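You operate a simulated robot arm through the tools that you are given. There is no shell and no other tool. Be economical: measure what you need, move in short steps, check, and stop when the job is done.

The job below is to be done with a simulated two-armed robot. You get a single attempt, and the scene is never put back.

TASK
Dust the board, fill its open holes with pink filler and level them.
Fine: the board on the mat; yellow cloth first, round pad last; cloth, tube and pad go back where they were. Set down upright: what you pick out. What is to be rubbed or washed off counts as gone when no trace of it is left.

Only the result counts: the job must be done as asked and must still hold three seconds after the hand-in. Knocking over, shifting, dropping, spilling or breaking anything else fails it. Flat cloth is picked up by pressing the open fingertips on it (5 to 10 N) and closing them slowly along it; thin cloth reads only 2 to 8 mm in the jaws.

THE ROBOT
Two 7-joint arms with two-finger parallel grippers on one trunk, hanging from a carriage that runs on a rail from [-0.018, -1.743] to [0.005, 0.437] (x, y) and turns from -288 to 399 degrees about z. Base frame: it is fixed where the carriage stands at the start and does not move with it; the origin is on the floor, on the carriage's upright axis, x ahead of it, y to its left, z up; the surface under the hand at the start is at about z = 0.8. Lengths are in m, angles in degrees, forces in N, time in s.
The left shoulder is at the start at [-0.032, 0.194, 1.143], the right one opposite. With the tool pointing down near the work surface each hand reaches from about 0.28 to 0.76 m from the robot's upright axis, wherever it stands, measured 20 degrees to its own side. Places, roughly: round pad (6x6x5 cm) [0.4, 0.2, 0.8]. Payload 4.4 kg a hand.
The tool frame of a hand sits at the grasp point between the pads (the TCP): z along the fingers, y along the line on which they close. The tips reach 0.023 m beyond it. Largest opening 0.094 m; finger width 0.038, thickness 0.01; the body of the gripper, 0.054 by 0.096 m, starts 0.039 m behind the TCP.
Orientation is told as [roll, pitch, yaw] about the base's x, y, z axes, in that order, counted from this pose: with the fingers straight down and closing along the base's y, the tool's x points along the base's -x, its y along +y and its z along -z.

THE INTERFACE
- The arms move only by the tool play_rows. It takes "left_rows", "right_rows" or both (then of equal length, played together; a hand with none holds still); each is a list of rows, each an object of numbers (a shift or turn left out is 0, a gripper value left out holds the last): "ax", "ay", "az": the turn, a rotation vector about the tool's x, y, z in degrees; "x", "y", "z": the shift along the tool's x, y, z in m; "jaw": the gripper command, from -1 (fully open) to 1 (shut), values between in proportion. In form: [{"ax": .., "ay": .., "az": .., "x": .., "y": .., "z": .., "jaw": ..}, ...]. A call has 1 to 20 rows; each row is the pose to reach, as a shift and turn from the pose commanded when the call began, along the tool's axes at that moment. Rows are played at 5 a second. More than 0.05 m and 8.6 degrees between two rows, or a gripper value outside its range, and nothing of the call is played. A pose out of reach is approached as far as the arm can. The call stops where the force on the tool passes 40 N (or 10 N more than at its start, if that is more) or the arm is blocked; 0.2 s more then pass. Each finger travels about 0.045 m/s and halts on what it meets, pressing with about 31 N; the grip force reading is that of the motor and also rises with nothing between the fingers. The clock runs only during rows and for 0.2 s after the last one: add rows that repeat a pose to give the fingers time. The reply holds the time, the measured pose of the TCP, the force on the tool along the base axes, the opening and the grip force, in the units named above and with some noise, with the torque about the TCP (base axes, N m) and any sound that the robot's microphone picked up, and new pictures: "views" is both (left out), scene, wrist or none (wrist: the cameras of the hands that moved).
- Cameras (640 x 400 px; columns grow to the right, rows downward): "scene" is now at [0.1702, 0.0515, 1.4124]; the picture's right is [0.44, -0.90, -0.05], its down [-0.81, -0.36, -0.46] and it looks along [0.40, 0.25, -0.88] (base axes); focal length 231 px, centre (320, 200). "left" rides on the left gripper at [0.086, -0.016, -0.075] in its tool frame; the picture's right is [0.18, 0.98, 0.00], its down [-0.58, 0.11, -0.81] and it looks along [-0.79, 0.15, 0.59] (tool axes); focal length 243 px, centre (320, 200). "right" rides on the right gripper at [0.086, 0.016, -0.075] in its tool frame; the picture's right is [-0.18, 0.98, 0.00], its down [-0.58, -0.11, -0.81] and it looks along [-0.79, -0.15, 0.59] (tool axes); focal length 243 px, centre (320, 200). There is no depth. A picture from a camera that has moved, and an enlarged one, comes with that camera's place and axes in the base frame and with its lens. The place of the scene camera against the robot may be out by one fixed shift of up to 0.018 m in any direction.
- move_column(by): slides the trunk up (or, below 0, down) by that many m; the arms and the scene camera ride with it, the base frame stays. It gives what a move gives, with no picture.
- steer(legs): drives the robot by 1 to 6 legs, each [ahead, left, turn to the left] in m, m and degrees, along the robot's own axes; the way and the turn of a leg run together, so that a leg with both is an arc; at most 1.5 m and 180 degrees a leg. The arms and the cameras ride along, it lands a little off, and it stops where it bumps. It keeps to its track: a leg is cut to what the track allows. It gives what a move gives, and a new picture of the scene camera.
- head_to(pan, tilt): turns the head with the scene camera to pan (to the left, within 86 degrees either way) and tilt (down, from -29 to 69), counted from straight ahead of the robot. It gives what a move gives, and a new picture of the scene camera.
- zoom(camera, box): a new picture of the part [left, top, right, bottom] of that camera's present view, enlarged. No time passes.
- sign_off(): hands the job in; it is judged then, once.

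Work in short steps. Places have to be worked out from the pictures, the camera data and where the tool is seen: move nearer, look again, correct. Check each grasp and each placing, and mend what went wrong. You have 120 turns and 260 pictures in all, those below and enlarged ones among them. Open the grippers and draw the arms clear of the work before you hand the job in, unless the task says otherwise; then end with one line.

The tools are called after ">>>" as name(argument=value, ...) on one line, values as JSON. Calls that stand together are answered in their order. play_rows: Moves the arms, as the interface text tells. Its arguments: {"type":"object","properties":{"left_rows":{"type":"array"},"right_rows":{"type":"array"},"views":{"type":"string","enum":["both","scene","wrist","none"]}},"required":[]} The other tools are called the same way: move_column (by) slides the trunk up or down; steer (legs) drives the base; head_to (pan, tilt) turns the head that bears the scene camera; zoom (camera, box) takes an enlarged picture of a part of a camera's view; sign_off () hands the job in.

At the start:

```text
time_s: 0.0
left_tool_pos: [0.3235, 0.4048, 1.0998]
left_tool_rot: [1.6, 3.9, -0.3]
left_wrist_force: [-0.4, 0.5, -0.2]
left_ft_torque: [-0.03, -0.01, -0.03]
left_width: 0.094
left_finger_force: 0.1
right_tool_pos: [0.4413, -0.0071, 1.0393]
right_tool_rot: [1.6, 3.2, 0.3]
right_wrist_force: [-1.3, 0.2, -0.2]
right_ft_torque: [0.05, 0.0, 0.05]
right_width: 0.0939
right_finger_force: 0.0
trunk travel left (down, up): [-0.275, 0.495]
robot x, y, heading: [-0.0008, -0.0001, -0.4]
head pan, tilt: [26.4, 59.7]
```

scene: 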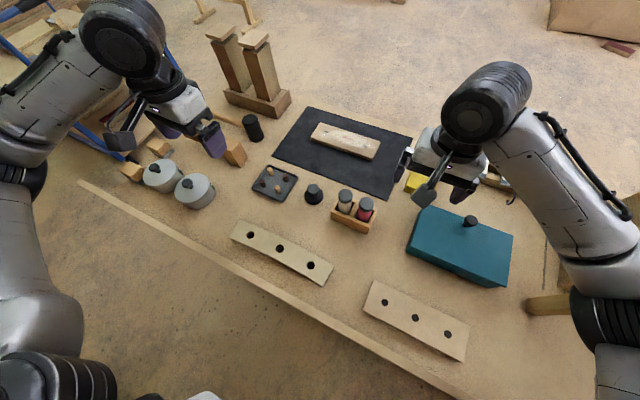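
right: 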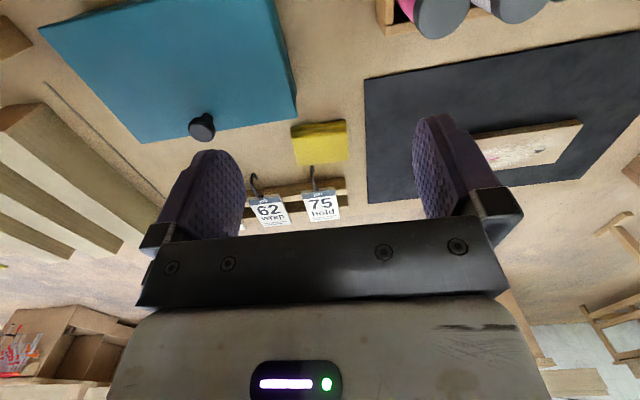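
left: 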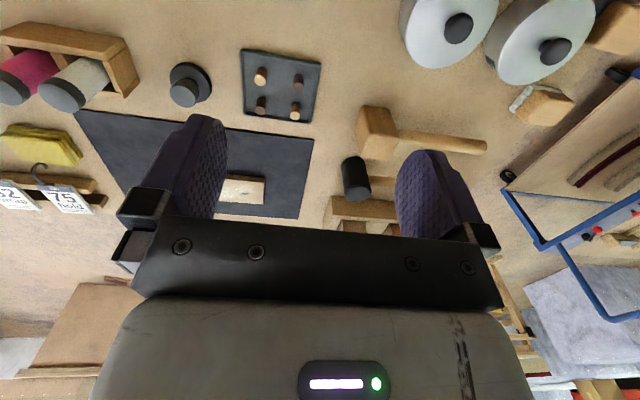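

The scene shows the board on the mat, the tubes in a rack, a cloth and a pad. I'll zoom in to identify things.

>>> zoom(camera="scene", box=[240, 100, 440, 225])

>>> zoom(camera="scene", box=[200, 150, 400, 290])

>>> zoom(camera="right", box=[220, 80, 400, 240])

```text
3.20 times, centred on (340, 162) of scene
camera zoom: at [0.1702, 0.0515, 1.4124], right [0.44, -0.9, -0.05], down [-0.81, -0.36, -0.46], along [0.4, 0.25, -0.88], focal length 738 px, centre (256, 320)
```

zoom: 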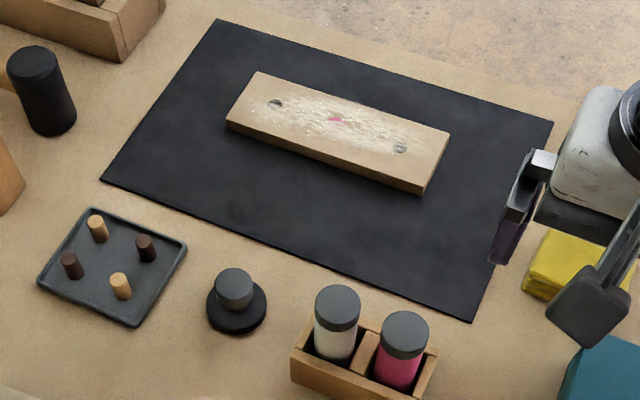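

```text
2.86 times, centred on (300, 220) of scene
camera zoom: at [0.1702, 0.0515, 1.4124], right [0.44, -0.9, -0.05], down [-0.81, -0.36, -0.46], along [0.4, 0.25, -0.88], focal length 659 px, centre (377, 143)
```

zoom: 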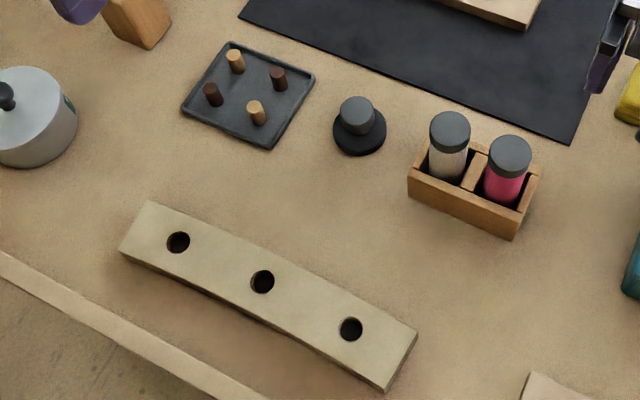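

```text
2.50 times, centred on (310, 160) of right
camera zoom: at [0.3616, 0.0047, 1.119], right [0.18, 0.98, 0.02], down [0.63, -0.13, 0.77], along [0.76, -0.13, -0.64], focal length 606 px, centre (345, 300)
```

zoom: 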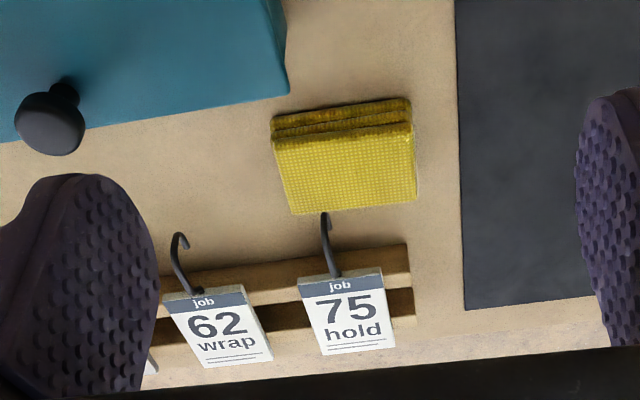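

Board (~[0.68, 0.24]) carries dust, with two open holes and a pinkish middle one. I'll move the right arm out of the way, and bring the left hand to look at the board.

>>> play_rows(right_rows=[{"y": -0.05}, {"y": -0.1}, {"y": -0.15}, {"y": -0.2}, {"y": -0.25}, {"y": -0.28}], left_rows=[{"x": -0.03, "y": -0.03, "z": 0.015}, {"x": -0.06, "y": -0.06, "z": 0.03}, {"x": -0.09, "y": -0.09, "z": 0.045}, {"x": -0.12, "y": -0.12, "z": 0.06}, {"x": -0.15, "y": -0.145, "z": 0.08}, {"x": -0.18, "y": -0.16, "z": 0.1}])

```text
time_s: 1.0
left_tool_pos: [0.4486, 0.3167, 1.0411]
left_tool_rot: [2.2, 3.1, 0.0]
left_wrist_force: [0.9, 1.2, -0.2]
left_ft_torque: [-0.09, 0.03, -0.02]
left_width: 0.0939
left_finger_force: 0.0
right_tool_pos: [0.4416, -0.0496, 1.0517]
right_tool_rot: [5.1, 1.0, 15.2]
right_wrist_force: [1.2, 0.1, 0.5]
right_ft_torque: [0.01, 0.07, 0.03]
right_width: 0.0937
right_finger_force: 0.2
trunk travel left (down, up): [-0.275, 0.495]
robot x, y, heading: [-0.0012, 0.011, -0.3]
head pan, tilt: [26.4, 59.7]
stopped in row 4 (right hand): the arm was blocked; the commanded pose is now the measured one
camera scene: at [0.1812, 0.0706, 1.4144], right [0.44, -0.9, -0.06], down [-0.8, -0.36, -0.48], along [0.41, 0.26, -0.88], focal length 231 px, centre (320, 200)
camera right: at [0.3575, -0.0632, 1.1289], right [-0.08, 0.99, 0.08], down [0.62, -0.02, 0.78], along [0.78, 0.11, -0.62], focal length 243 px, centre (320, 200)
camera left: at [0.3689, 0.2976, 1.1181], right [-0.18, 0.98, 0.05], down [0.62, 0.08, 0.78], along [0.76, 0.17, -0.63], focal length 243 px, centre (320, 200)
```

scene: 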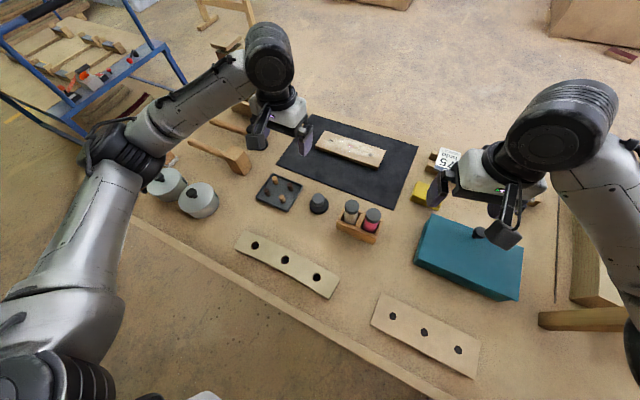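
right: 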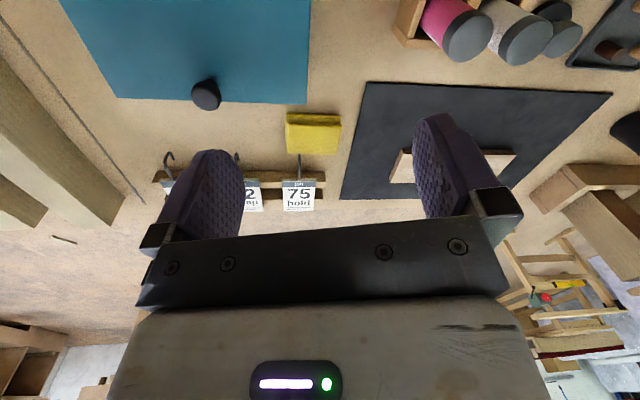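
left: 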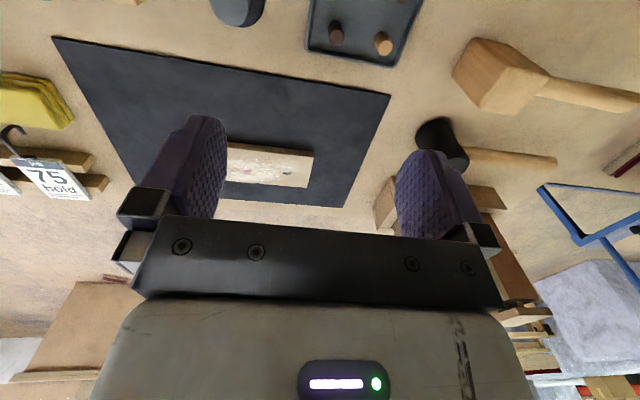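

The right arm was blocked at its first sideways steps, perhaps its elbow met something at its right. I'll look there.

>>> head_to(pan=-30, tilt=45)

```text
time_s: 2.3
left_tool_pos: [0.4496, 0.3169, 1.0411]
left_tool_rot: [2.3, 3.1, -0.1]
left_wrist_force: [-0.2, 0.1, -0.6]
left_ft_torque: [0.0, -0.01, 0.02]
left_width: 0.094
left_finger_force: 0.1
right_tool_pos: [0.4404, -0.0498, 1.0531]
right_tool_rot: [5.4, 0.8, 15.2]
right_wrist_force: [0.0, -0.3, 0.7]
right_ft_torque: [-0.03, 0.01, 0.04]
right_width: 0.094
right_finger_force: 0.0
trunk travel left (down, up): [-0.275, 0.495]
robot x, y, heading: [-0.0004, 0.0046, -0.4]
head pan, tilt: [-30.0, 45.0]
camera scene: at [0.1919, -0.002, 1.4306], right [-0.5, -0.86, -0.01], down [-0.65, 0.38, -0.66], along [0.57, -0.32, -0.75], focal length 231 px, centre (320, 200)
```

scene: 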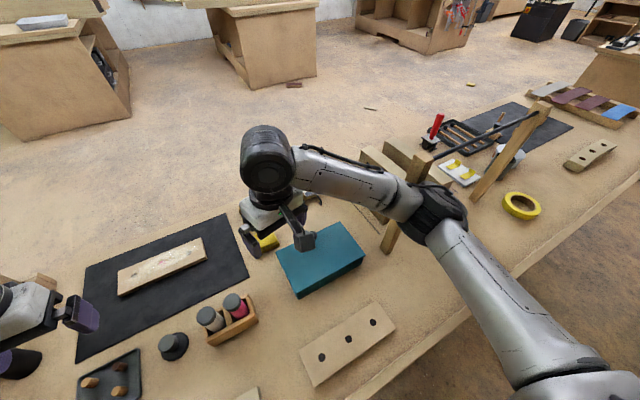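

The right elbow touches the post of the clamp rack. I'll bring the right hand back to its start pose and then raise it.

>>> play_rows(right_rows=[{"y": 0.015, "az": 5}, {"y": 0.03, "az": 10}, {"y": 0.043, "az": 15, "z": -0.02}, {"y": 0.043, "az": 15, "z": -0.07}, {"y": 0.043, "az": 15, "z": -0.12}, {"y": 0.043, "az": 15, "z": -0.17}], views="scene")

```text
time_s: 3.4
left_tool_pos: [0.4502, 0.2904, 1.0374]
left_tool_rot: [1.5, 3.3, -1.1]
left_wrist_force: [0.5, 1.0, 0.6]
left_ft_torque: [-0.03, 0.01, -0.04]
left_width: 0.0939
left_finger_force: 0.1
right_tool_pos: [0.42, -0.0451, 1.0358]
right_tool_rot: [3.5, 15.3, -1.9]
right_wrist_force: [0.5, 0.3, -0.5]
right_ft_torque: [0.03, -0.01, -0.03]
right_width: 0.0941
right_finger_force: 0.0
trunk travel left (down, up): [-0.275, 0.495]
robot x, y, heading: [0.0011, 0.0065, -1.1]
head pan, tilt: [-30.0, 45.0]
stopped in row 5 (right hand): the arm was blocked; the commanded pose is now the measured one
camera scene: at [0.1885, -0.0179, 1.4322], right [-0.52, -0.86, 0.01], down [-0.64, 0.38, -0.66], along [0.56, -0.35, -0.75], focal length 231 px, centre (320, 200)
```

scene: 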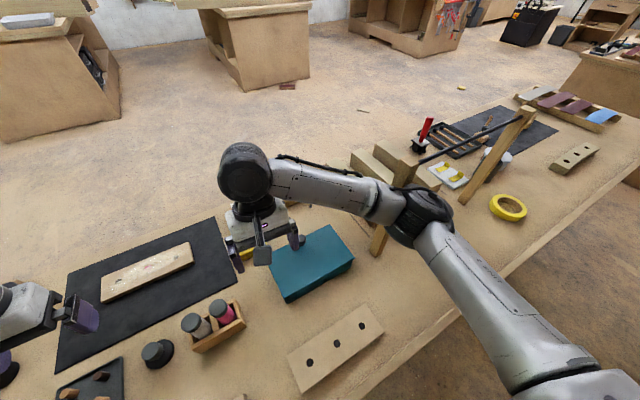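

Still wedged by the post; sliding the whole robot left draws the elbow away from it. I'll do a short leg.

>>> steer(legs=[[0, 0.1, 0]])

```text
time_s: 4.0
left_tool_pos: [0.4594, 0.2854, 1.0364]
left_tool_rot: [1.4, 3.0, -2.1]
left_wrist_force: [-0.2, -0.1, -0.2]
left_ft_torque: [-0.03, 0.03, -0.04]
left_width: 0.094
left_finger_force: 0.0
right_tool_pos: [0.4204, -0.0451, 1.034]
right_tool_rot: [3.4, 15.2, -2.0]
right_wrist_force: [0.4, -0.2, 0.2]
right_ft_torque: [0.03, -0.02, 0.0]
right_width: 0.094
right_finger_force: 0.0
trunk travel left (down, up): [-0.275, 0.495]
robot x, y, heading: [0.0008, 0.0177, -2.1]
head pan, tilt: [-30.0, 45.0]
stopped in leg 1: the robot was blocked; the commanded pose is now the measured one
camera scene: at [0.1914, -0.0173, 1.432], right [-0.53, -0.85, 0.01], down [-0.63, 0.39, -0.67], along [0.56, -0.36, -0.75], focal length 231 px, centre (320, 200)
```

scene: 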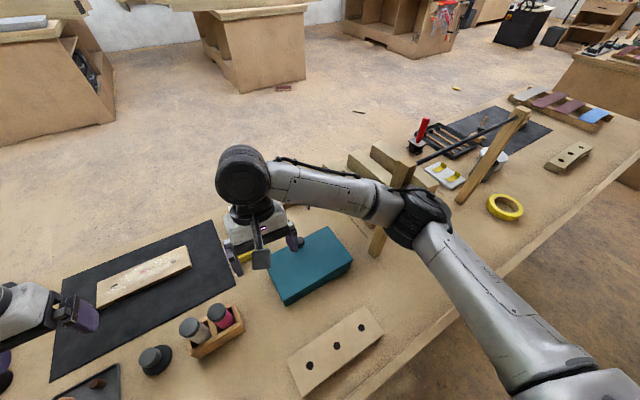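

Blocked both ways; I'll zoom in on the elbow and post to understand the contact.

>>> zoom(camera="scene", box=[320, 90, 540, 270])

```text
2.22 times, centred on (430, 180) of scene
camera zoom: at [0.1914, -0.0173, 1.432], right [-0.53, -0.85, 0.01], down [-0.63, 0.39, -0.67], along [0.56, -0.36, -0.75], focal length 512 px, centre (76, 244)
```

zoom: 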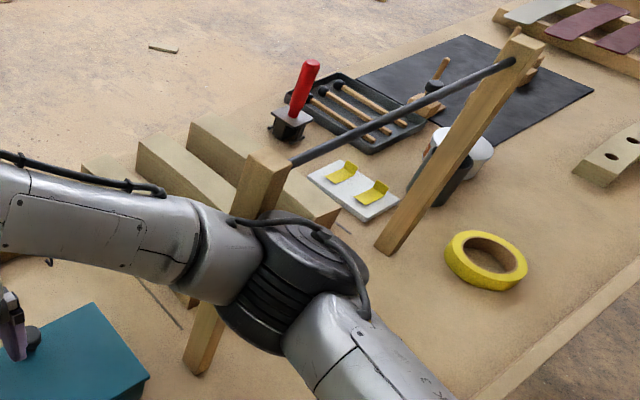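

The right elbow is on the near side of the post (post ≈ [0.39, -0.34], top ≈1.17). Turning a few degrees right should draw the elbow away from it.

>>> steer(legs=[[0, 0, -4]])

```text
time_s: 4.9
left_tool_pos: [0.4918, 0.2703, 1.0469]
left_tool_rot: [2.0, 2.1, -5.2]
left_wrist_force: [0.6, 0.3, 0.9]
left_ft_torque: [-0.01, 0.0, 0.04]
left_width: 0.0941
left_finger_force: 0.0
right_tool_pos: [0.4316, -0.0469, 1.0407]
right_tool_rot: [4.4, 14.2, -3.8]
right_wrist_force: [0.0, 0.5, -0.1]
right_ft_torque: [-0.01, -0.03, 0.01]
right_width: 0.0941
right_finger_force: 0.1
trunk travel left (down, up): [-0.275, 0.495]
robot x, y, heading: [0.0002, 0.0118, -5.3]
head pan, tilt: [-30.0, 45.0]
camera scene: at [0.2013, -0.0202, 1.4332], right [-0.58, -0.82, -0.01], down [-0.6, 0.44, -0.67], along [0.55, -0.38, -0.74], focal length 231 px, centre (320, 200)
```

scene: 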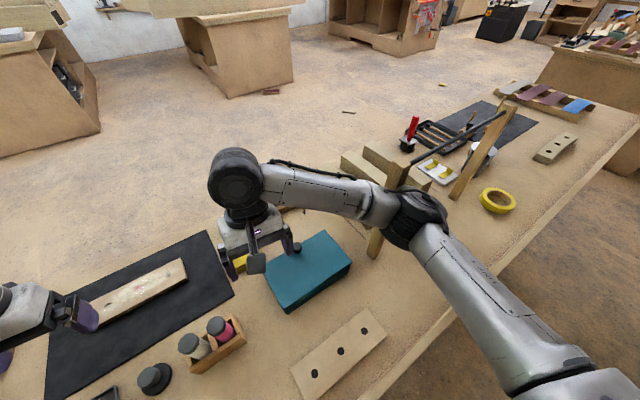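

Turned 3°. Now retract the right hand toward the robot to pull the elbow backward.

>>> play_rows(right_rows=[{"x": 0.03}, {"x": 0.06}, {"x": 0.09}, {"x": 0.09}], views="scene")

```text
time_s: 6.1
left_tool_pos: [0.4961, 0.2595, 1.0455]
left_tool_rot: [1.4, 1.9, -5.3]
left_wrist_force: [-0.5, 1.5, -0.3]
left_ft_torque: [-0.06, 0.01, 0.02]
left_width: 0.094
left_finger_force: 0.1
right_tool_pos: [0.3387, -0.0404, 1.0529]
right_tool_rot: [3.8, 16.0, -1.6]
right_wrist_force: [0.6, 0.1, -0.3]
right_ft_torque: [-0.02, 0.07, -0.01]
right_width: 0.0939
right_finger_force: 0.0
trunk travel left (down, up): [-0.275, 0.495]
robot x, y, heading: [0.0013, 0.0152, -5.4]
head pan, tilt: [-30.0, 45.0]
stopped in row 4 (right hand): the arm was blocked; the commanded pose is now the measured one
camera scene: at [0.2042, -0.0264, 1.436], right [-0.58, -0.82, 0.0], down [-0.6, 0.43, -0.68], along [0.55, -0.39, -0.74], focal length 231 px, centre (320, 200)
```

scene: 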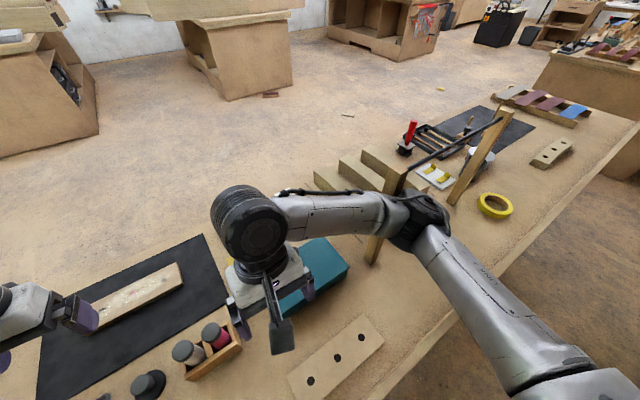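

Zoom at the contact again.

>>> zoom(camera="scene", box=[320, 110, 500, 270])

```text
2.50 times, centred on (410, 190) of scene
camera zoom: at [0.2042, -0.0264, 1.436], right [-0.58, -0.82, 0.0], down [-0.6, 0.43, -0.68], along [0.55, -0.39, -0.74], focal length 576 px, centre (95, 225)
```

zoom: 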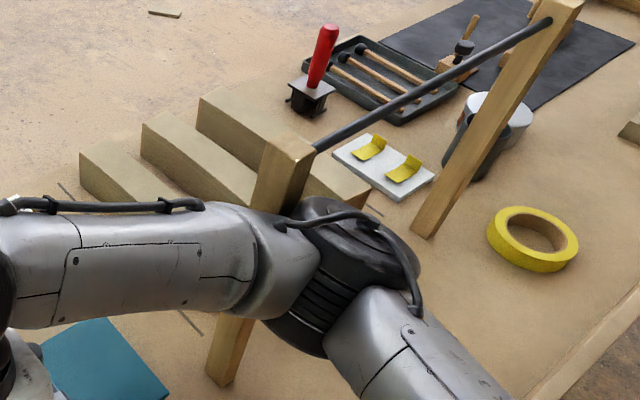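

The elbow still leans on the near side of the post. I'll turn further right to bring it away.

>>> steer(legs=[[0, 0, -8]])

```text
time_s: 7.1
left_tool_pos: [0.5398, 0.178, 1.0503]
left_tool_rot: [1.2, 1.2, -13.3]
left_wrist_force: [0.1, -0.3, -0.2]
left_ft_torque: [-0.01, -0.02, -0.01]
left_width: 0.094
left_finger_force: 0.0
right_tool_pos: [0.3417, -0.0939, 1.0631]
right_tool_rot: [4.0, 14.2, -8.9]
right_wrist_force: [0.6, -0.8, -0.9]
right_ft_torque: [0.01, 0.02, 0.01]
right_width: 0.0938
right_finger_force: 0.2
trunk travel left (down, up): [-0.275, 0.495]
robot x, y, heading: [-0.0021, 0.0132, -13.6]
head pan, tilt: [-30.0, 45.0]
camera scene: at [0.2072, -0.0622, 1.4381], right [-0.69, -0.73, -0.01], down [-0.53, 0.5, -0.69], along [0.5, -0.47, -0.73], focal length 231 px, centre (320, 200)
```

scene: 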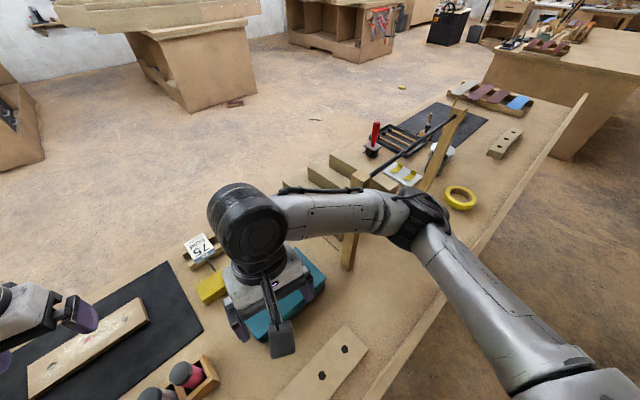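

The elbow now moved freely with the turn. I'll raise the trunk so the elbow clears the post top.

>>> move_column(by=0.25)

>>> head_to(pan=-35, tilt=50)

```text
time_s: 9.7
left_tool_pos: [0.5582, 0.1483, 1.3067]
left_tool_rot: [0.1, -0.1, -13.4]
left_wrist_force: [-0.4, -1.2, 0.0]
left_ft_torque: [0.0, 0.0, -0.02]
left_width: 0.0937
left_finger_force: 0.1
right_tool_pos: [0.3598, -0.1229, 1.3209]
right_tool_rot: [2.6, 12.9, -9.1]
right_wrist_force: [-0.8, -0.2, 0.8]
right_ft_torque: [0.05, 0.0, -0.03]
right_width: 0.0943
right_finger_force: 0.2
trunk travel left (down, up): [-0.525, 0.245]
robot x, y, heading: [-0.0005, 0.0125, -13.4]
head pan, tilt: [-30.0, 45.0]
```

```text
time_s: 10.3
left_tool_pos: [0.5596, 0.1484, 1.305]
left_tool_rot: [0.0, -0.1, -13.3]
left_wrist_force: [-0.2, 0.4, 0.0]
left_ft_torque: [-0.01, 0.01, -0.04]
left_width: 0.0941
left_finger_force: 0.0
right_tool_pos: [0.3608, -0.1234, 1.3205]
right_tool_rot: [2.7, 13.1, -9.1]
right_wrist_force: [-0.1, -0.2, 0.5]
right_ft_torque: [-0.01, -0.01, 0.02]
right_width: 0.0939
right_finger_force: 0.1
trunk travel left (down, up): [-0.525, 0.245]
robot x, y, heading: [0.0016, 0.0156, -13.2]
head pan, tilt: [-35.0, 50.0]
camera scene: at [0.2124, -0.0837, 1.6859], right [-0.75, -0.66, 0.0], down [-0.51, 0.57, -0.64], along [0.43, -0.48, -0.77], focal length 231 px, centre (320, 200)
```

scene: 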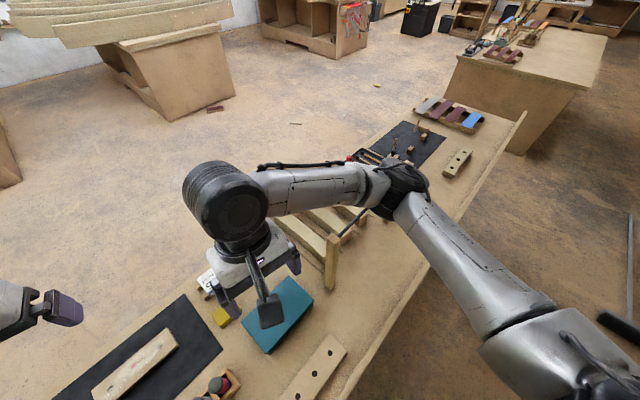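

The arm is above the post now. Turn back to straight and slide left, all high above the table; first look left.

>>> head_to(pan=60, tilt=40)

```text
time_s: 12.0
left_tool_pos: [0.5586, 0.1488, 1.3051]
left_tool_rot: [0.0, 0.0, -13.3]
left_wrist_force: [0.3, 0.1, -0.2]
left_ft_torque: [-0.01, -0.01, 0.0]
left_width: 0.0938
left_finger_force: 0.0
right_tool_pos: [0.3601, -0.122, 1.321]
right_tool_rot: [2.5, 13.0, -9.2]
right_wrist_force: [0.1, -1.2, -0.5]
right_ft_torque: [0.01, -0.01, 0.01]
right_width: 0.0941
right_finger_force: 0.0
trunk travel left (down, up): [-0.525, 0.245]
robot x, y, heading: [-0.0007, 0.0134, -13.3]
head pan, tilt: [60.0, 40.0]
camera scene: at [0.2196, 0.0356, 1.7001], right [0.73, -0.69, 0.0], down [-0.44, -0.47, -0.77], along [0.53, 0.56, -0.64], focal length 231 px, centre (320, 200)
```

scene: 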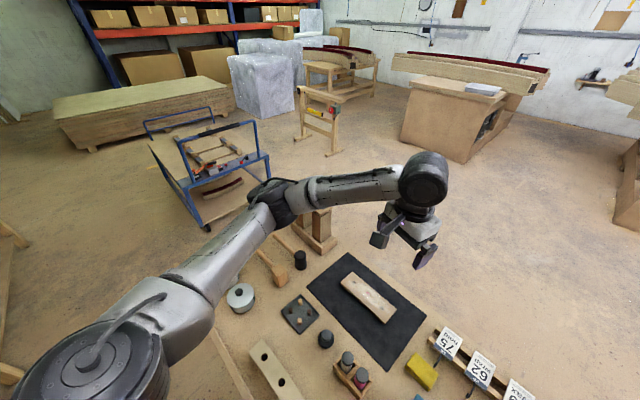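

Left side is free at this height. Turn straight and slide to y≈0.4 so that the right arm can do the whole job.

>>> steer(legs=[[0, 0, 13.3], [0, 0.38, 0]])

>>> head_to(pan=-10, tilt=60)

```text
time_s: 15.3
left_tool_pos: [0.5196, 0.6495, 1.3064]
left_tool_rot: [0.0, 0.0, -0.3]
left_wrist_force: [0.0, -0.3, 0.0]
left_ft_torque: [-0.01, 0.02, 0.03]
left_width: 0.094
left_finger_force: 0.1
right_tool_pos: [0.3849, 0.3407, 1.32]
right_tool_rot: [2.6, 13.1, 3.7]
right_wrist_force: [0.2, 0.5, 0.5]
right_ft_torque: [0.02, 0.0, 0.01]
right_width: 0.0941
right_finger_force: 0.0
trunk travel left (down, up): [-0.525, 0.245]
robot x, y, heading: [0.003, 0.3917, -0.5]
head pan, tilt: [60.0, 40.0]
camera scene: at [0.2127, 0.4627, 1.7001], right [0.86, -0.51, 0.0], down [-0.33, -0.55, -0.77], along [0.39, 0.66, -0.64], focal length 231 px, centre (320, 200)
```

scene: 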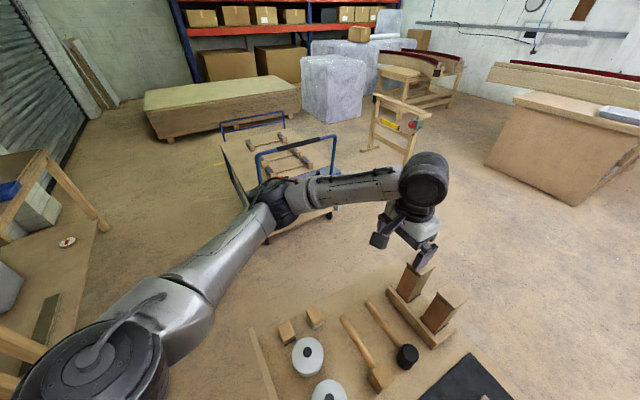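

```text
time_s: 16.7
left_tool_pos: [0.5191, 0.6501, 1.3063]
left_tool_rot: [0.0, 0.0, -0.4]
left_wrist_force: [0.0, -0.1, 0.0]
left_ft_torque: [0.01, 0.01, 0.05]
left_width: 0.094
left_finger_force: 0.1
right_tool_pos: [0.3857, 0.3407, 1.3203]
right_tool_rot: [2.6, 12.9, 3.7]
right_wrist_force: [-0.1, 0.0, 0.3]
right_ft_torque: [-0.06, 0.01, 0.01]
right_width: 0.0942
right_finger_force: 0.1
trunk travel left (down, up): [-0.525, 0.245]
robot x, y, heading: [0.0045, 0.3953, -0.4]
head pan, tilt: [-10.0, 60.0]
camera scene: at [0.2351, 0.3772, 1.6734], right [-0.18, -0.98, 0.0], down [-0.85, 0.16, -0.5], along [0.49, -0.09, -0.87], focal length 231 px, centre (320, 200)
```

scene: 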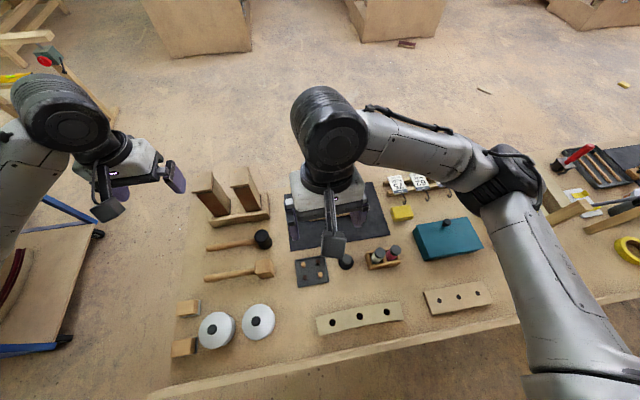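

Clear. Raise the left hand so it stays high when the trunk goes down, then lower the trunk.

>>> play_rows(left_rows=[{"z": -0.04, "x": 0.03}, {"z": -0.08, "x": 0.06}, {"z": -0.12, "x": 0.09}, {"z": -0.16, "x": 0.12}, {"z": -0.2, "x": 0.15}], views="none")

>>> move_column(by=-0.24)

```text
time_s: 17.9
left_tool_pos: [0.3698, 0.6547, 1.5056]
left_tool_rot: [-0.1, 0.2, -0.2]
left_wrist_force: [1.0, 0.1, -0.1]
left_ft_torque: [-0.02, -0.04, -0.02]
left_width: 0.0943
left_finger_force: 0.0
right_tool_pos: [0.3858, 0.3409, 1.321]
right_tool_rot: [2.7, 13.0, 3.6]
right_wrist_force: [0.4, -0.2, 0.4]
right_ft_torque: [0.01, 0.02, 0.0]
right_width: 0.0941
right_finger_force: 0.0
trunk travel left (down, up): [-0.525, 0.245]
robot x, y, heading: [0.0056, 0.3944, -0.5]
head pan, tilt: [-10.0, 60.0]
```

```text
time_s: 20.4
left_tool_pos: [0.369, 0.6544, 1.2653]
left_tool_rot: [-0.1, 0.0, -0.4]
left_wrist_force: [0.2, 0.2, 0.3]
left_ft_torque: [0.01, 0.0, 0.0]
left_width: 0.0942
left_finger_force: 0.1
right_tool_pos: [0.3857, 0.34, 1.0813]
right_tool_rot: [2.6, 13.0, 3.8]
right_wrist_force: [-0.1, -0.6, -0.5]
right_ft_torque: [-0.01, -0.01, 0.0]
right_width: 0.0941
right_finger_force: 0.2
trunk travel left (down, up): [-0.285, 0.485]
robot x, y, heading: [0.0003, 0.3929, -0.3]
head pan, tilt: [-10.0, 60.0]
```

Straighten the right tool, then view the board.

>>> play_rows(right_rows=[{"ax": 1.3, "ay": -6.5, "az": 1.9}, {"ax": 2.6, "ay": -13, "az": 3.8}, {"ax": 2.6, "ay": -13, "az": 3.8}], views="none")

>>> play_rows(right_rows=[{"x": -0.04, "y": -0.03, "z": 0.02}, {"x": -0.08, "y": -0.06, "z": 0.04}, {"x": -0.11, "y": -0.09, "z": 0.06}, {"x": -0.11, "y": -0.09, "z": 0.06}], views="both")

```text
time_s: 21.2
left_tool_pos: [0.3703, 0.655, 1.2653]
left_tool_rot: [0.0, 0.0, -0.4]
left_wrist_force: [-0.9, 0.2, -0.4]
left_ft_torque: [-0.02, 0.01, -0.01]
left_width: 0.0941
left_finger_force: 0.0
right_tool_pos: [0.3856, 0.3402, 1.0802]
right_tool_rot: [-0.5, 0.1, -0.3]
right_wrist_force: [0.2, -0.8, -1.2]
right_ft_torque: [0.03, -0.01, -0.01]
right_width: 0.0939
right_finger_force: 0.0
trunk travel left (down, up): [-0.285, 0.485]
robot x, y, heading: [0.0045, 0.3944, -0.5]
head pan, tilt: [-10.0, 60.0]
```

```text
refused: row 1 steps farther than a row can; nothing moved
```

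Smaller steps.

>>> play_rows(right_rows=[{"x": -0.03, "y": -0.025, "z": 0.015}, {"x": -0.06, "y": -0.05, "z": 0.03}, {"x": -0.09, "y": -0.07, "z": 0.045}, {"x": -0.11, "y": -0.09, "z": 0.06}, {"x": -0.11, "y": -0.09, "z": 0.06}], views="both")

```text
time_s: 22.4
left_tool_pos: [0.3678, 0.6553, 1.2651]
left_tool_rot: [0.1, 0.0, -0.5]
left_wrist_force: [0.5, -0.7, 0.1]
left_ft_torque: [-0.01, 0.01, 0.02]
left_width: 0.0939
left_finger_force: 0.0
right_tool_pos: [0.4952, 0.2508, 1.0212]
right_tool_rot: [-0.5, 0.1, -0.2]
right_wrist_force: [-0.4, 0.0, 0.1]
right_ft_torque: [-0.02, 0.03, 0.0]
right_width: 0.0942
right_finger_force: 0.1
trunk travel left (down, up): [-0.285, 0.485]
robot x, y, heading: [0.0013, 0.3944, -0.6]
head pan, tilt: [-10.0, 60.0]
camera scene: at [0.2352, 0.3773, 1.4334], right [-0.18, -0.98, 0.0], down [-0.85, 0.16, -0.5], along [0.49, -0.09, -0.87], focal length 231 px, centre (320, 200)
camera right: at [0.4109, 0.2669, 1.0952], right [0.19, 0.98, -0.01], down [0.58, -0.11, 0.81], along [0.79, -0.16, -0.59], focal length 243 px, centre (320, 200)
```

scene: 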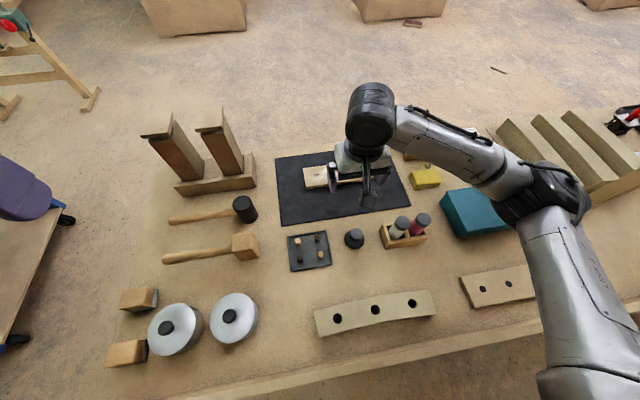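
right: 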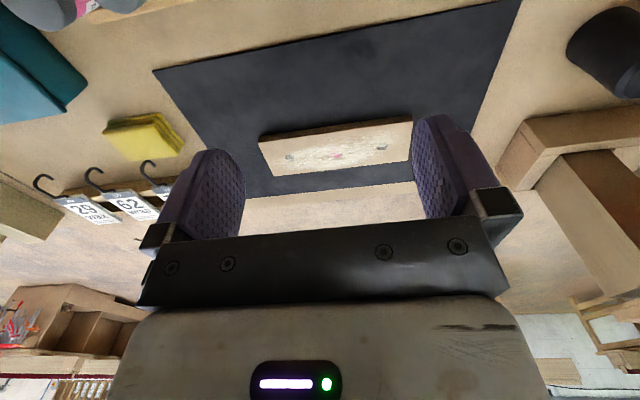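

>>> zoom(camera="right", box=[245, 100, 425, 200])

>>> zoom(camera="right", box=[0, 60, 240, 220])

>>> zoom(camera="scene", box=[270, 140, 450, 280])

```text
3.56 times, centred on (335, 150) of right
camera zoom: at [0.4109, 0.2669, 1.0952], right [0.19, 0.98, -0.01], down [0.58, -0.11, 0.81], along [0.79, -0.16, -0.59], focal length 863 px, centre (267, 378)
```

zoom: 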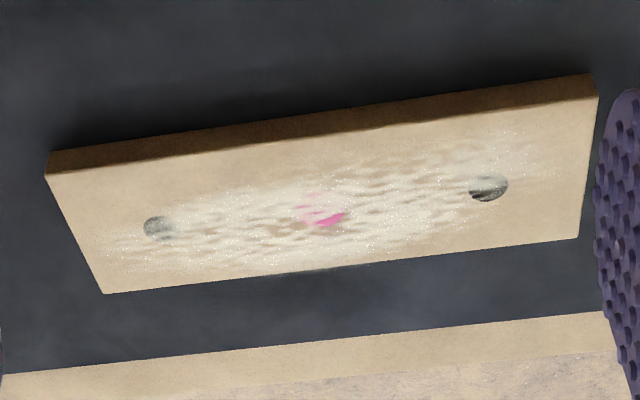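

```text
2.50 times, centred on (120, 140) of right
camera zoom: at [0.4109, 0.2669, 1.0952], right [0.19, 0.98, -0.01], down [0.58, -0.11, 0.81], along [0.79, -0.16, -0.59], focal length 606 px, centre (820, 350)
```

zoom: 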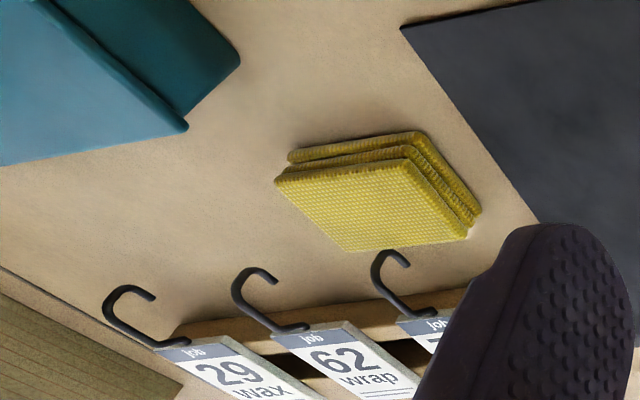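

```text
2.86 times, centred on (360, 210) of scene
camera zoom: at [0.2352, 0.3773, 1.4334], right [-0.18, -0.98, 0.0], down [-0.85, 0.16, -0.5], along [0.49, -0.09, -0.87], focal length 659 px, centre (206, 171)
```

zoom: 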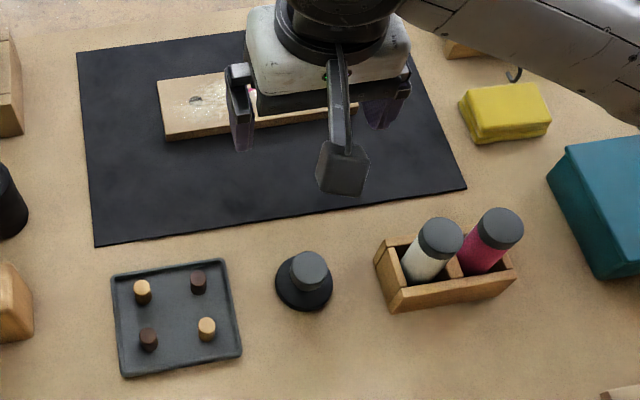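

Cloth is a folded stack centred ≈[0.591, -0.03], about 5 cm in x and 8 cm in y; job-card hooks close behind it, so I'll grip along y. Move above it for a closer look.

>>> play_rows(right_rows=[{"x": -0.015, "y": -0.045}, {"x": -0.03, "y": -0.09}, {"x": -0.045, "y": -0.135}, {"x": -0.06, "y": -0.18}, {"x": -0.075, "y": -0.225}, {"x": -0.085, "y": -0.27, "z": 0.01}, {"x": -0.09, "y": -0.281, "z": 0.05}, {"x": -0.09, "y": -0.281, "z": 0.07}, {"x": -0.09, "y": -0.281, "z": 0.07}], views="both")

```text
time_s: 24.4
left_tool_pos: [0.3698, 0.6542, 1.264]
left_tool_rot: [-0.1, 0.0, -0.5]
left_wrist_force: [0.9, -0.1, -0.4]
left_ft_torque: [0.02, 0.0, -0.02]
left_width: 0.0941
left_finger_force: 0.1
right_tool_pos: [0.5824, -0.0329, 0.9553]
right_tool_rot: [-0.5, 0.1, -0.3]
right_wrist_force: [-0.3, 0.1, -0.1]
right_ft_torque: [0.03, 0.01, 0.0]
right_width: 0.0937
right_finger_force: 0.1
trunk travel left (down, up): [-0.285, 0.485]
robot x, y, heading: [0.0009, 0.3908, -0.6]
head pan, tilt: [-10.0, 60.0]
camera scene: at [0.2352, 0.3771, 1.4334], right [-0.18, -0.98, 0.0], down [-0.85, 0.16, -0.5], along [0.49, -0.09, -0.87], focal length 231 px, centre (320, 200)
camera right: at [0.4978, -0.0175, 1.0295], right [0.19, 0.98, -0.01], down [0.58, -0.11, 0.81], along [0.79, -0.16, -0.59], focal length 243 px, centre (320, 200)
```

scene: 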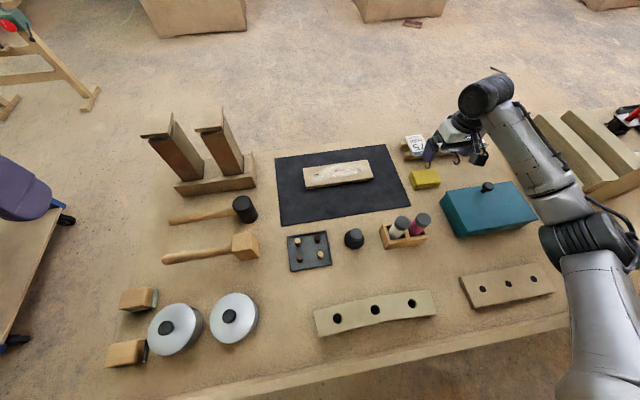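
right: 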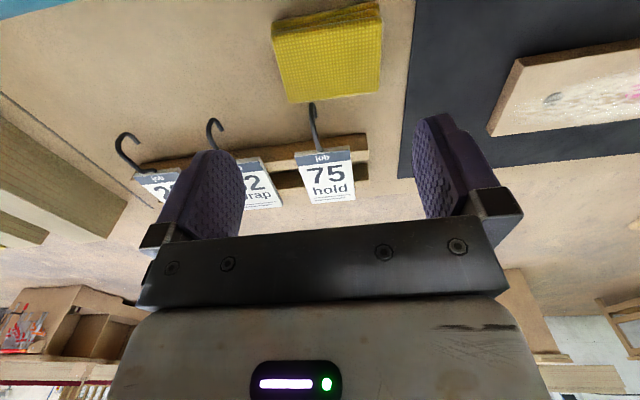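

Centre refined to [0.595, -0.030]; width 8 cm in y. Descend with open jaws around it to TCP z 0.845.

>>> play_rows(right_rows=[{"x": -0.012, "y": 0.0025, "z": 0.03}, {"x": -0.012, "y": 0.0025, "z": 0.07}, {"x": -0.012, "y": 0.0025, "z": 0.095}, {"x": -0.012, "y": 0.0025, "z": 0.11}, {"x": -0.012, "y": 0.0025, "z": 0.11}], views="both")

```text
time_s: 25.6
left_tool_pos: [0.3689, 0.6551, 1.2652]
left_tool_rot: [0.0, 0.0, -0.4]
left_wrist_force: [0.1, 0.6, -0.7]
left_ft_torque: [-0.01, 0.04, -0.01]
left_width: 0.094
left_finger_force: 0.0
right_tool_pos: [0.5944, -0.0305, 0.8427]
right_tool_rot: [-0.4, 0.1, -0.3]
right_wrist_force: [0.4, -0.4, -0.7]
right_ft_torque: [0.01, 0.03, -0.03]
right_width: 0.0936
right_finger_force: 0.0
trunk travel left (down, up): [-0.285, 0.485]
robot x, y, heading: [0.0067, 0.3939, -0.6]
head pan, tilt: [-10.0, 60.0]
camera scene: at [0.2353, 0.377, 1.4334], right [-0.18, -0.98, 0.0], down [-0.85, 0.16, -0.5], along [0.49, -0.09, -0.87], focal length 231 px, centre (320, 200)
camera right: at [0.5094, -0.0143, 0.9176], right [0.19, 0.98, -0.01], down [0.58, -0.11, 0.81], along [0.79, -0.16, -0.59], focal length 243 px, centre (320, 200)
```

scene: 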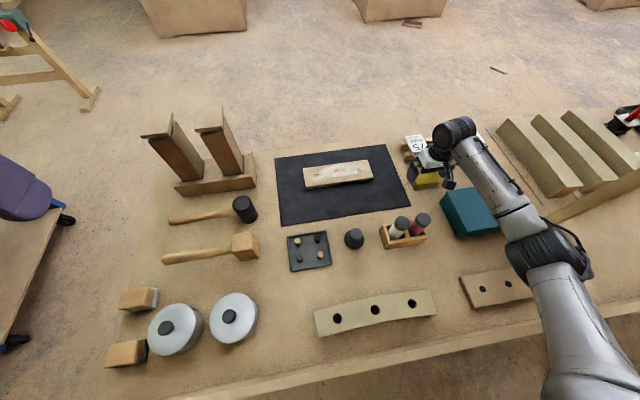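
right: 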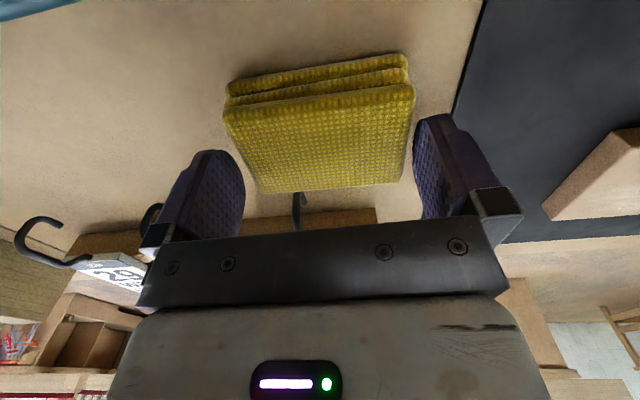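

Fingers straddle the cloth, tips just at its top (~0.82). Lower 15 mm and close gradually.

>>> play_rows(right_rows=[{"z": 0.008}, {"z": 0.015}, {"z": 0.015, "jaw": -0.75}, {"z": 0.015, "jaw": -0.5}, {"z": 0.015, "jaw": -0.25}, {"z": 0.015, "jaw": 0}, {"z": 0.015, "jaw": 0.2}, {"z": 0.015, "jaw": 0.2}], views="wrist")

```text
time_s: 27.4
left_tool_pos: [0.3699, 0.6539, 1.2653]
left_tool_rot: [0.1, -0.1, -0.5]
left_wrist_force: [-0.4, 0.2, -0.4]
left_ft_torque: [-0.01, 0.01, 0.01]
left_width: 0.0938
left_finger_force: 0.2
right_tool_pos: [0.5943, -0.0306, 0.8305]
right_tool_rot: [-0.5, 0.1, -0.3]
right_wrist_force: [0.2, -0.2, 0.8]
right_ft_torque: [0.08, 0.04, -0.02]
right_width: 0.0856
right_finger_force: 30.7
trunk travel left (down, up): [-0.285, 0.485]
robot x, y, heading: [0.004, 0.3902, -0.5]
head pan, tilt: [-10.0, 60.0]
camera right: at [0.51, -0.0141, 0.9047], right [0.19, 0.98, -0.01], down [0.58, -0.11, 0.81], along [0.79, -0.16, -0.59], focal length 243 px, centre (320, 200)
```

right: 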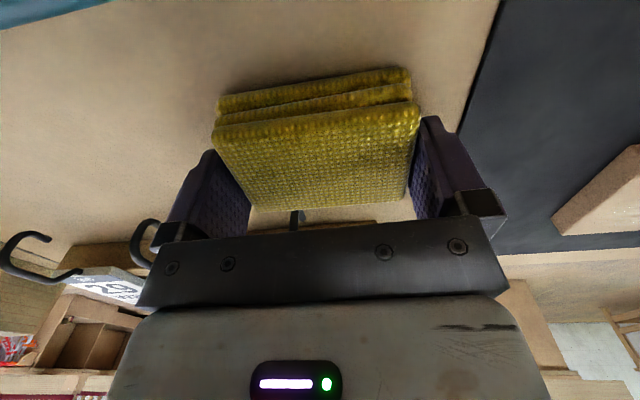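

Gripped at 85.6 mm with 31 N. Lift and check.

>>> play_rows(right_rows=[{"z": -0.02}, {"z": -0.05}, {"z": -0.09}, {"z": -0.1}], views="both")

```text
time_s: 28.4
left_tool_pos: [0.3694, 0.6556, 1.2642]
left_tool_rot: [0.0, -0.1, -0.3]
left_wrist_force: [0.2, -0.9, -0.5]
left_ft_torque: [-0.05, -0.02, 0.0]
left_width: 0.094
left_finger_force: 0.0
right_tool_pos: [0.5948, -0.0312, 0.9281]
right_tool_rot: [-0.4, 0.2, -0.2]
right_wrist_force: [-0.1, -0.1, -0.4]
right_ft_torque: [-0.02, -0.02, 0.01]
right_width: 0.0857
right_finger_force: 30.5
trunk travel left (down, up): [-0.285, 0.485]
robot x, y, heading: [0.0009, 0.393, -0.7]
head pan, tilt: [-10.0, 60.0]
camera scene: at [0.2349, 0.3773, 1.4333], right [-0.18, -0.98, 0.0], down [-0.85, 0.16, -0.5], along [0.49, -0.09, -0.87], focal length 231 px, centre (320, 200)
camera right: at [0.5087, -0.0144, 1.0039], right [0.19, 0.98, -0.01], down [0.58, -0.11, 0.81], along [0.79, -0.16, -0.59], focal length 243 px, centre (320, 200)
```

scene: 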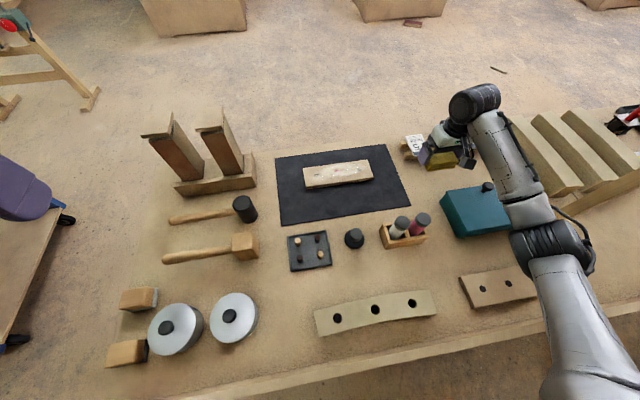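
right: 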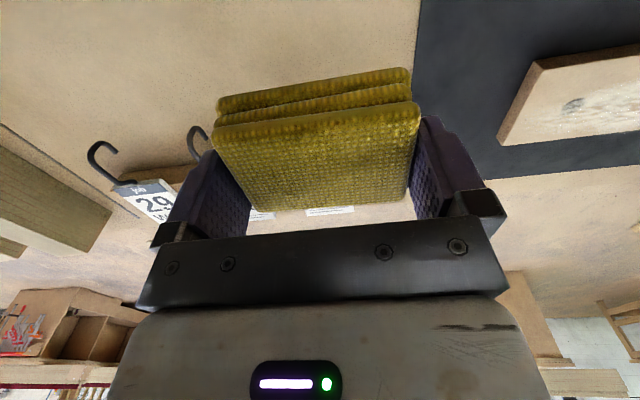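

Cloth held. Measure the board with a zoom from the unobstructed scene view.

>>> zoom(camera="scene", box=[290, 150, 390, 200])

```text
6.40 times, centred on (340, 175) of scene
camera zoom: at [0.2349, 0.3773, 1.4333], right [-0.18, -0.98, 0.0], down [-0.85, 0.16, -0.5], along [0.49, -0.09, -0.87], focal length 1476 px, centre (192, 360)
```

zoom: 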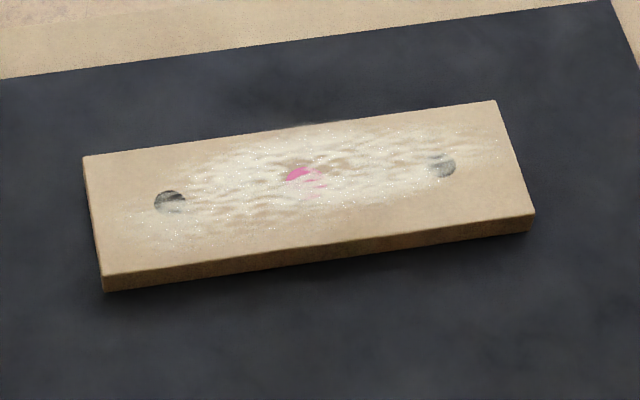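

>>> zoom(camera="right", box=[480, 30, 640, 160])

```text
3.08 times, centred on (560, 95) of right
camera zoom: at [0.5087, -0.0144, 1.0039], right [0.19, 0.98, -0.01], down [0.58, -0.11, 0.81], along [0.79, -0.16, -0.59], focal length 746 px, centre (-418, 523)
```

zoom: 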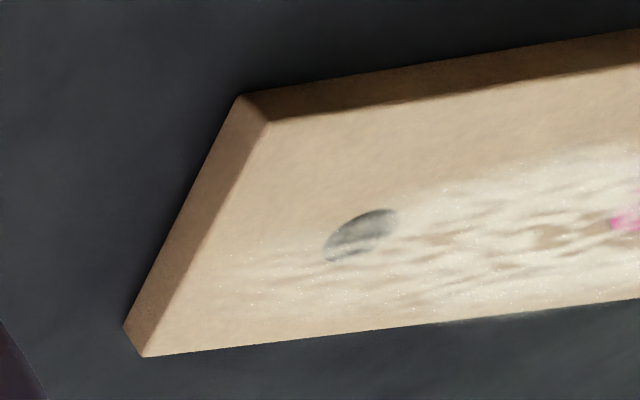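

Wrist camera puts the board at x 0.625–0.697, y 0.128–0.349, top ≈0.82; holes at about [0.662, 0.169] and [0.662, 0.309]. Move the cloth above the board's right part and lower close to it.

>>> play_rows(right_rows=[{"z": -0.02, "y": 0.03}, {"x": -0.02, "y": 0.07, "z": -0.02}, {"x": -0.035, "y": 0.11, "z": -0.02}, {"x": -0.05, "y": 0.15, "z": -0.02}, {"x": -0.066, "y": 0.19, "z": 0.0}, {"x": -0.066, "y": 0.205, "z": 0.03}, {"x": -0.066, "y": 0.205, "z": 0.06}, {"x": -0.066, "y": 0.205, "z": 0.068}, {"x": -0.066, "y": 0.205, "z": 0.068}], views="both")

```text
time_s: 30.4
left_tool_pos: [0.3692, 0.6549, 1.2652]
left_tool_rot: [-0.1, 0.0, -0.4]
left_wrist_force: [-0.8, 0.5, -0.3]
left_ft_torque: [-0.01, 0.0, -0.01]
left_width: 0.094
left_finger_force: 0.0
right_tool_pos: [0.6607, 0.1719, 0.8597]
right_tool_rot: [-0.4, 0.1, -0.3]
right_wrist_force: [0.0, -0.9, -1.0]
right_ft_torque: [0.0, -0.01, -0.03]
right_width: 0.0851
right_finger_force: 31.1
trunk travel left (down, up): [-0.285, 0.485]
robot x, y, heading: [0.0046, 0.3942, -0.3]
head pan, tilt: [-10.0, 60.0]
camera scene: at [0.235, 0.3771, 1.4333], right [-0.18, -0.98, 0.0], down [-0.85, 0.16, -0.5], along [0.49, -0.09, -0.87], focal length 231 px, centre (320, 200)
camera right: at [0.5757, 0.1878, 0.9346], right [0.19, 0.98, -0.01], down [0.58, -0.11, 0.81], along [0.79, -0.16, -0.59], focal length 243 px, centre (320, 200)
```

scene: 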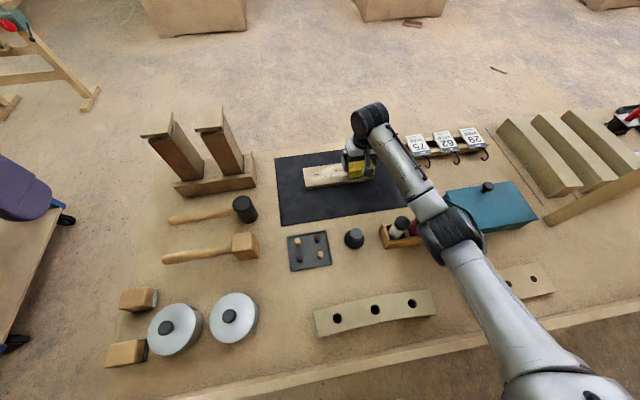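
right: 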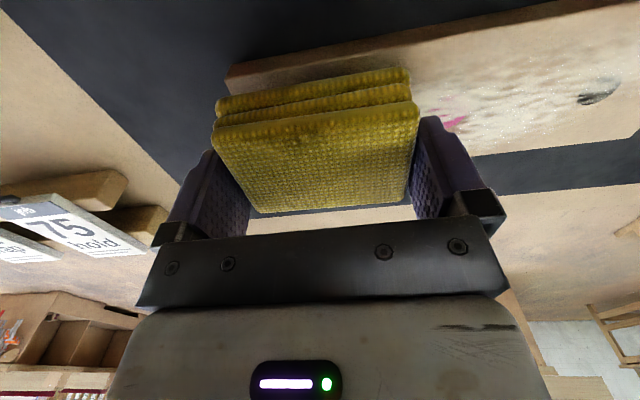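

Cloth sits just above the board. Lower gently to contact.

>>> play_rows(right_rows=[{"z": 0.004}, {"z": 0.007}, {"z": 0.009}, {"z": 0.011}, {"z": 0.011}], views="none")

```text
time_s: 31.6
left_tool_pos: [0.3707, 0.6538, 1.2653]
left_tool_rot: [-0.1, 0.0, -0.5]
left_wrist_force: [0.1, 0.1, 0.1]
left_ft_torque: [-0.02, 0.03, -0.02]
left_width: 0.0941
left_finger_force: 0.0
right_tool_pos: [0.6641, 0.1714, 0.8499]
right_tool_rot: [-0.5, -0.1, -0.3]
right_wrist_force: [-0.7, 0.1, -0.9]
right_ft_torque: [-0.01, 0.0, 0.01]
right_width: 0.0849
right_finger_force: 31.4
trunk travel left (down, up): [-0.285, 0.485]
robot x, y, heading: [0.0046, 0.3937, -0.4]
head pan, tilt: [-10.0, 60.0]
```

No contact yet at 0.850; continue in small steps.

>>> play_rows(right_rows=[{"z": 0.002}, {"z": 0.003}, {"z": 0.003}], views="none")

>>> play_rows(right_rows=[{"z": 0.001}, {"z": 0.002}, {"z": 0.002}], views="wrist")

```text
time_s: 32.4
left_tool_pos: [0.3724, 0.6526, 1.265]
left_tool_rot: [-0.1, -0.1, -0.4]
left_wrist_force: [-0.3, -0.3, 0.1]
left_ft_torque: [0.02, 0.0, 0.03]
left_width: 0.0938
left_finger_force: 0.0
right_tool_pos: [0.6671, 0.1703, 0.8495]
right_tool_rot: [-0.6, -0.3, -0.3]
right_wrist_force: [-0.2, 0.4, -1.5]
right_ft_torque: [0.02, 0.02, 0.01]
right_width: 0.0852
right_finger_force: 31.4
trunk travel left (down, up): [-0.285, 0.485]
robot x, y, heading: [0.0007, 0.3958, -0.6]
head pan, tilt: [-10.0, 60.0]
```

```text
time_s: 33.2
left_tool_pos: [0.3724, 0.6529, 1.2663]
left_tool_rot: [-0.1, -0.2, -0.4]
left_wrist_force: [-0.7, 0.6, 0.1]
left_ft_torque: [0.0, 0.0, 0.01]
left_width: 0.0937
left_finger_force: 0.1
right_tool_pos: [0.6687, 0.1691, 0.8509]
right_tool_rot: [-0.5, -0.4, -0.3]
right_wrist_force: [0.5, -0.2, -0.9]
right_ft_torque: [-0.01, -0.02, -0.02]
right_width: 0.0853
right_finger_force: 31.7
trunk travel left (down, up): [-0.285, 0.485]
robot x, y, heading: [0.0, 0.3916, -0.3]
head pan, tilt: [-10.0, 60.0]
camera right: at [0.5834, 0.186, 0.9246], right [0.19, 0.98, -0.01], down [0.57, -0.1, 0.81], along [0.8, -0.16, -0.58], focal length 243 px, centre (320, 200)
```

right: 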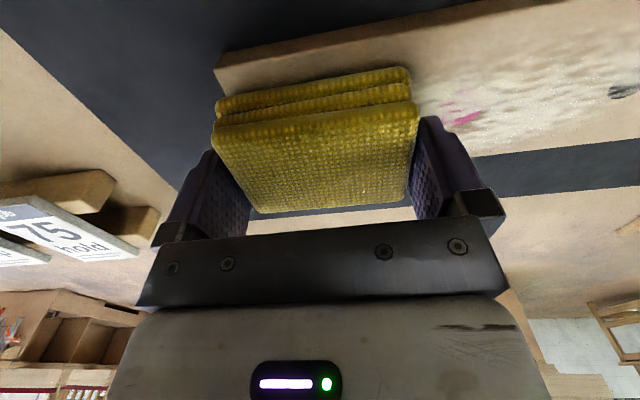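

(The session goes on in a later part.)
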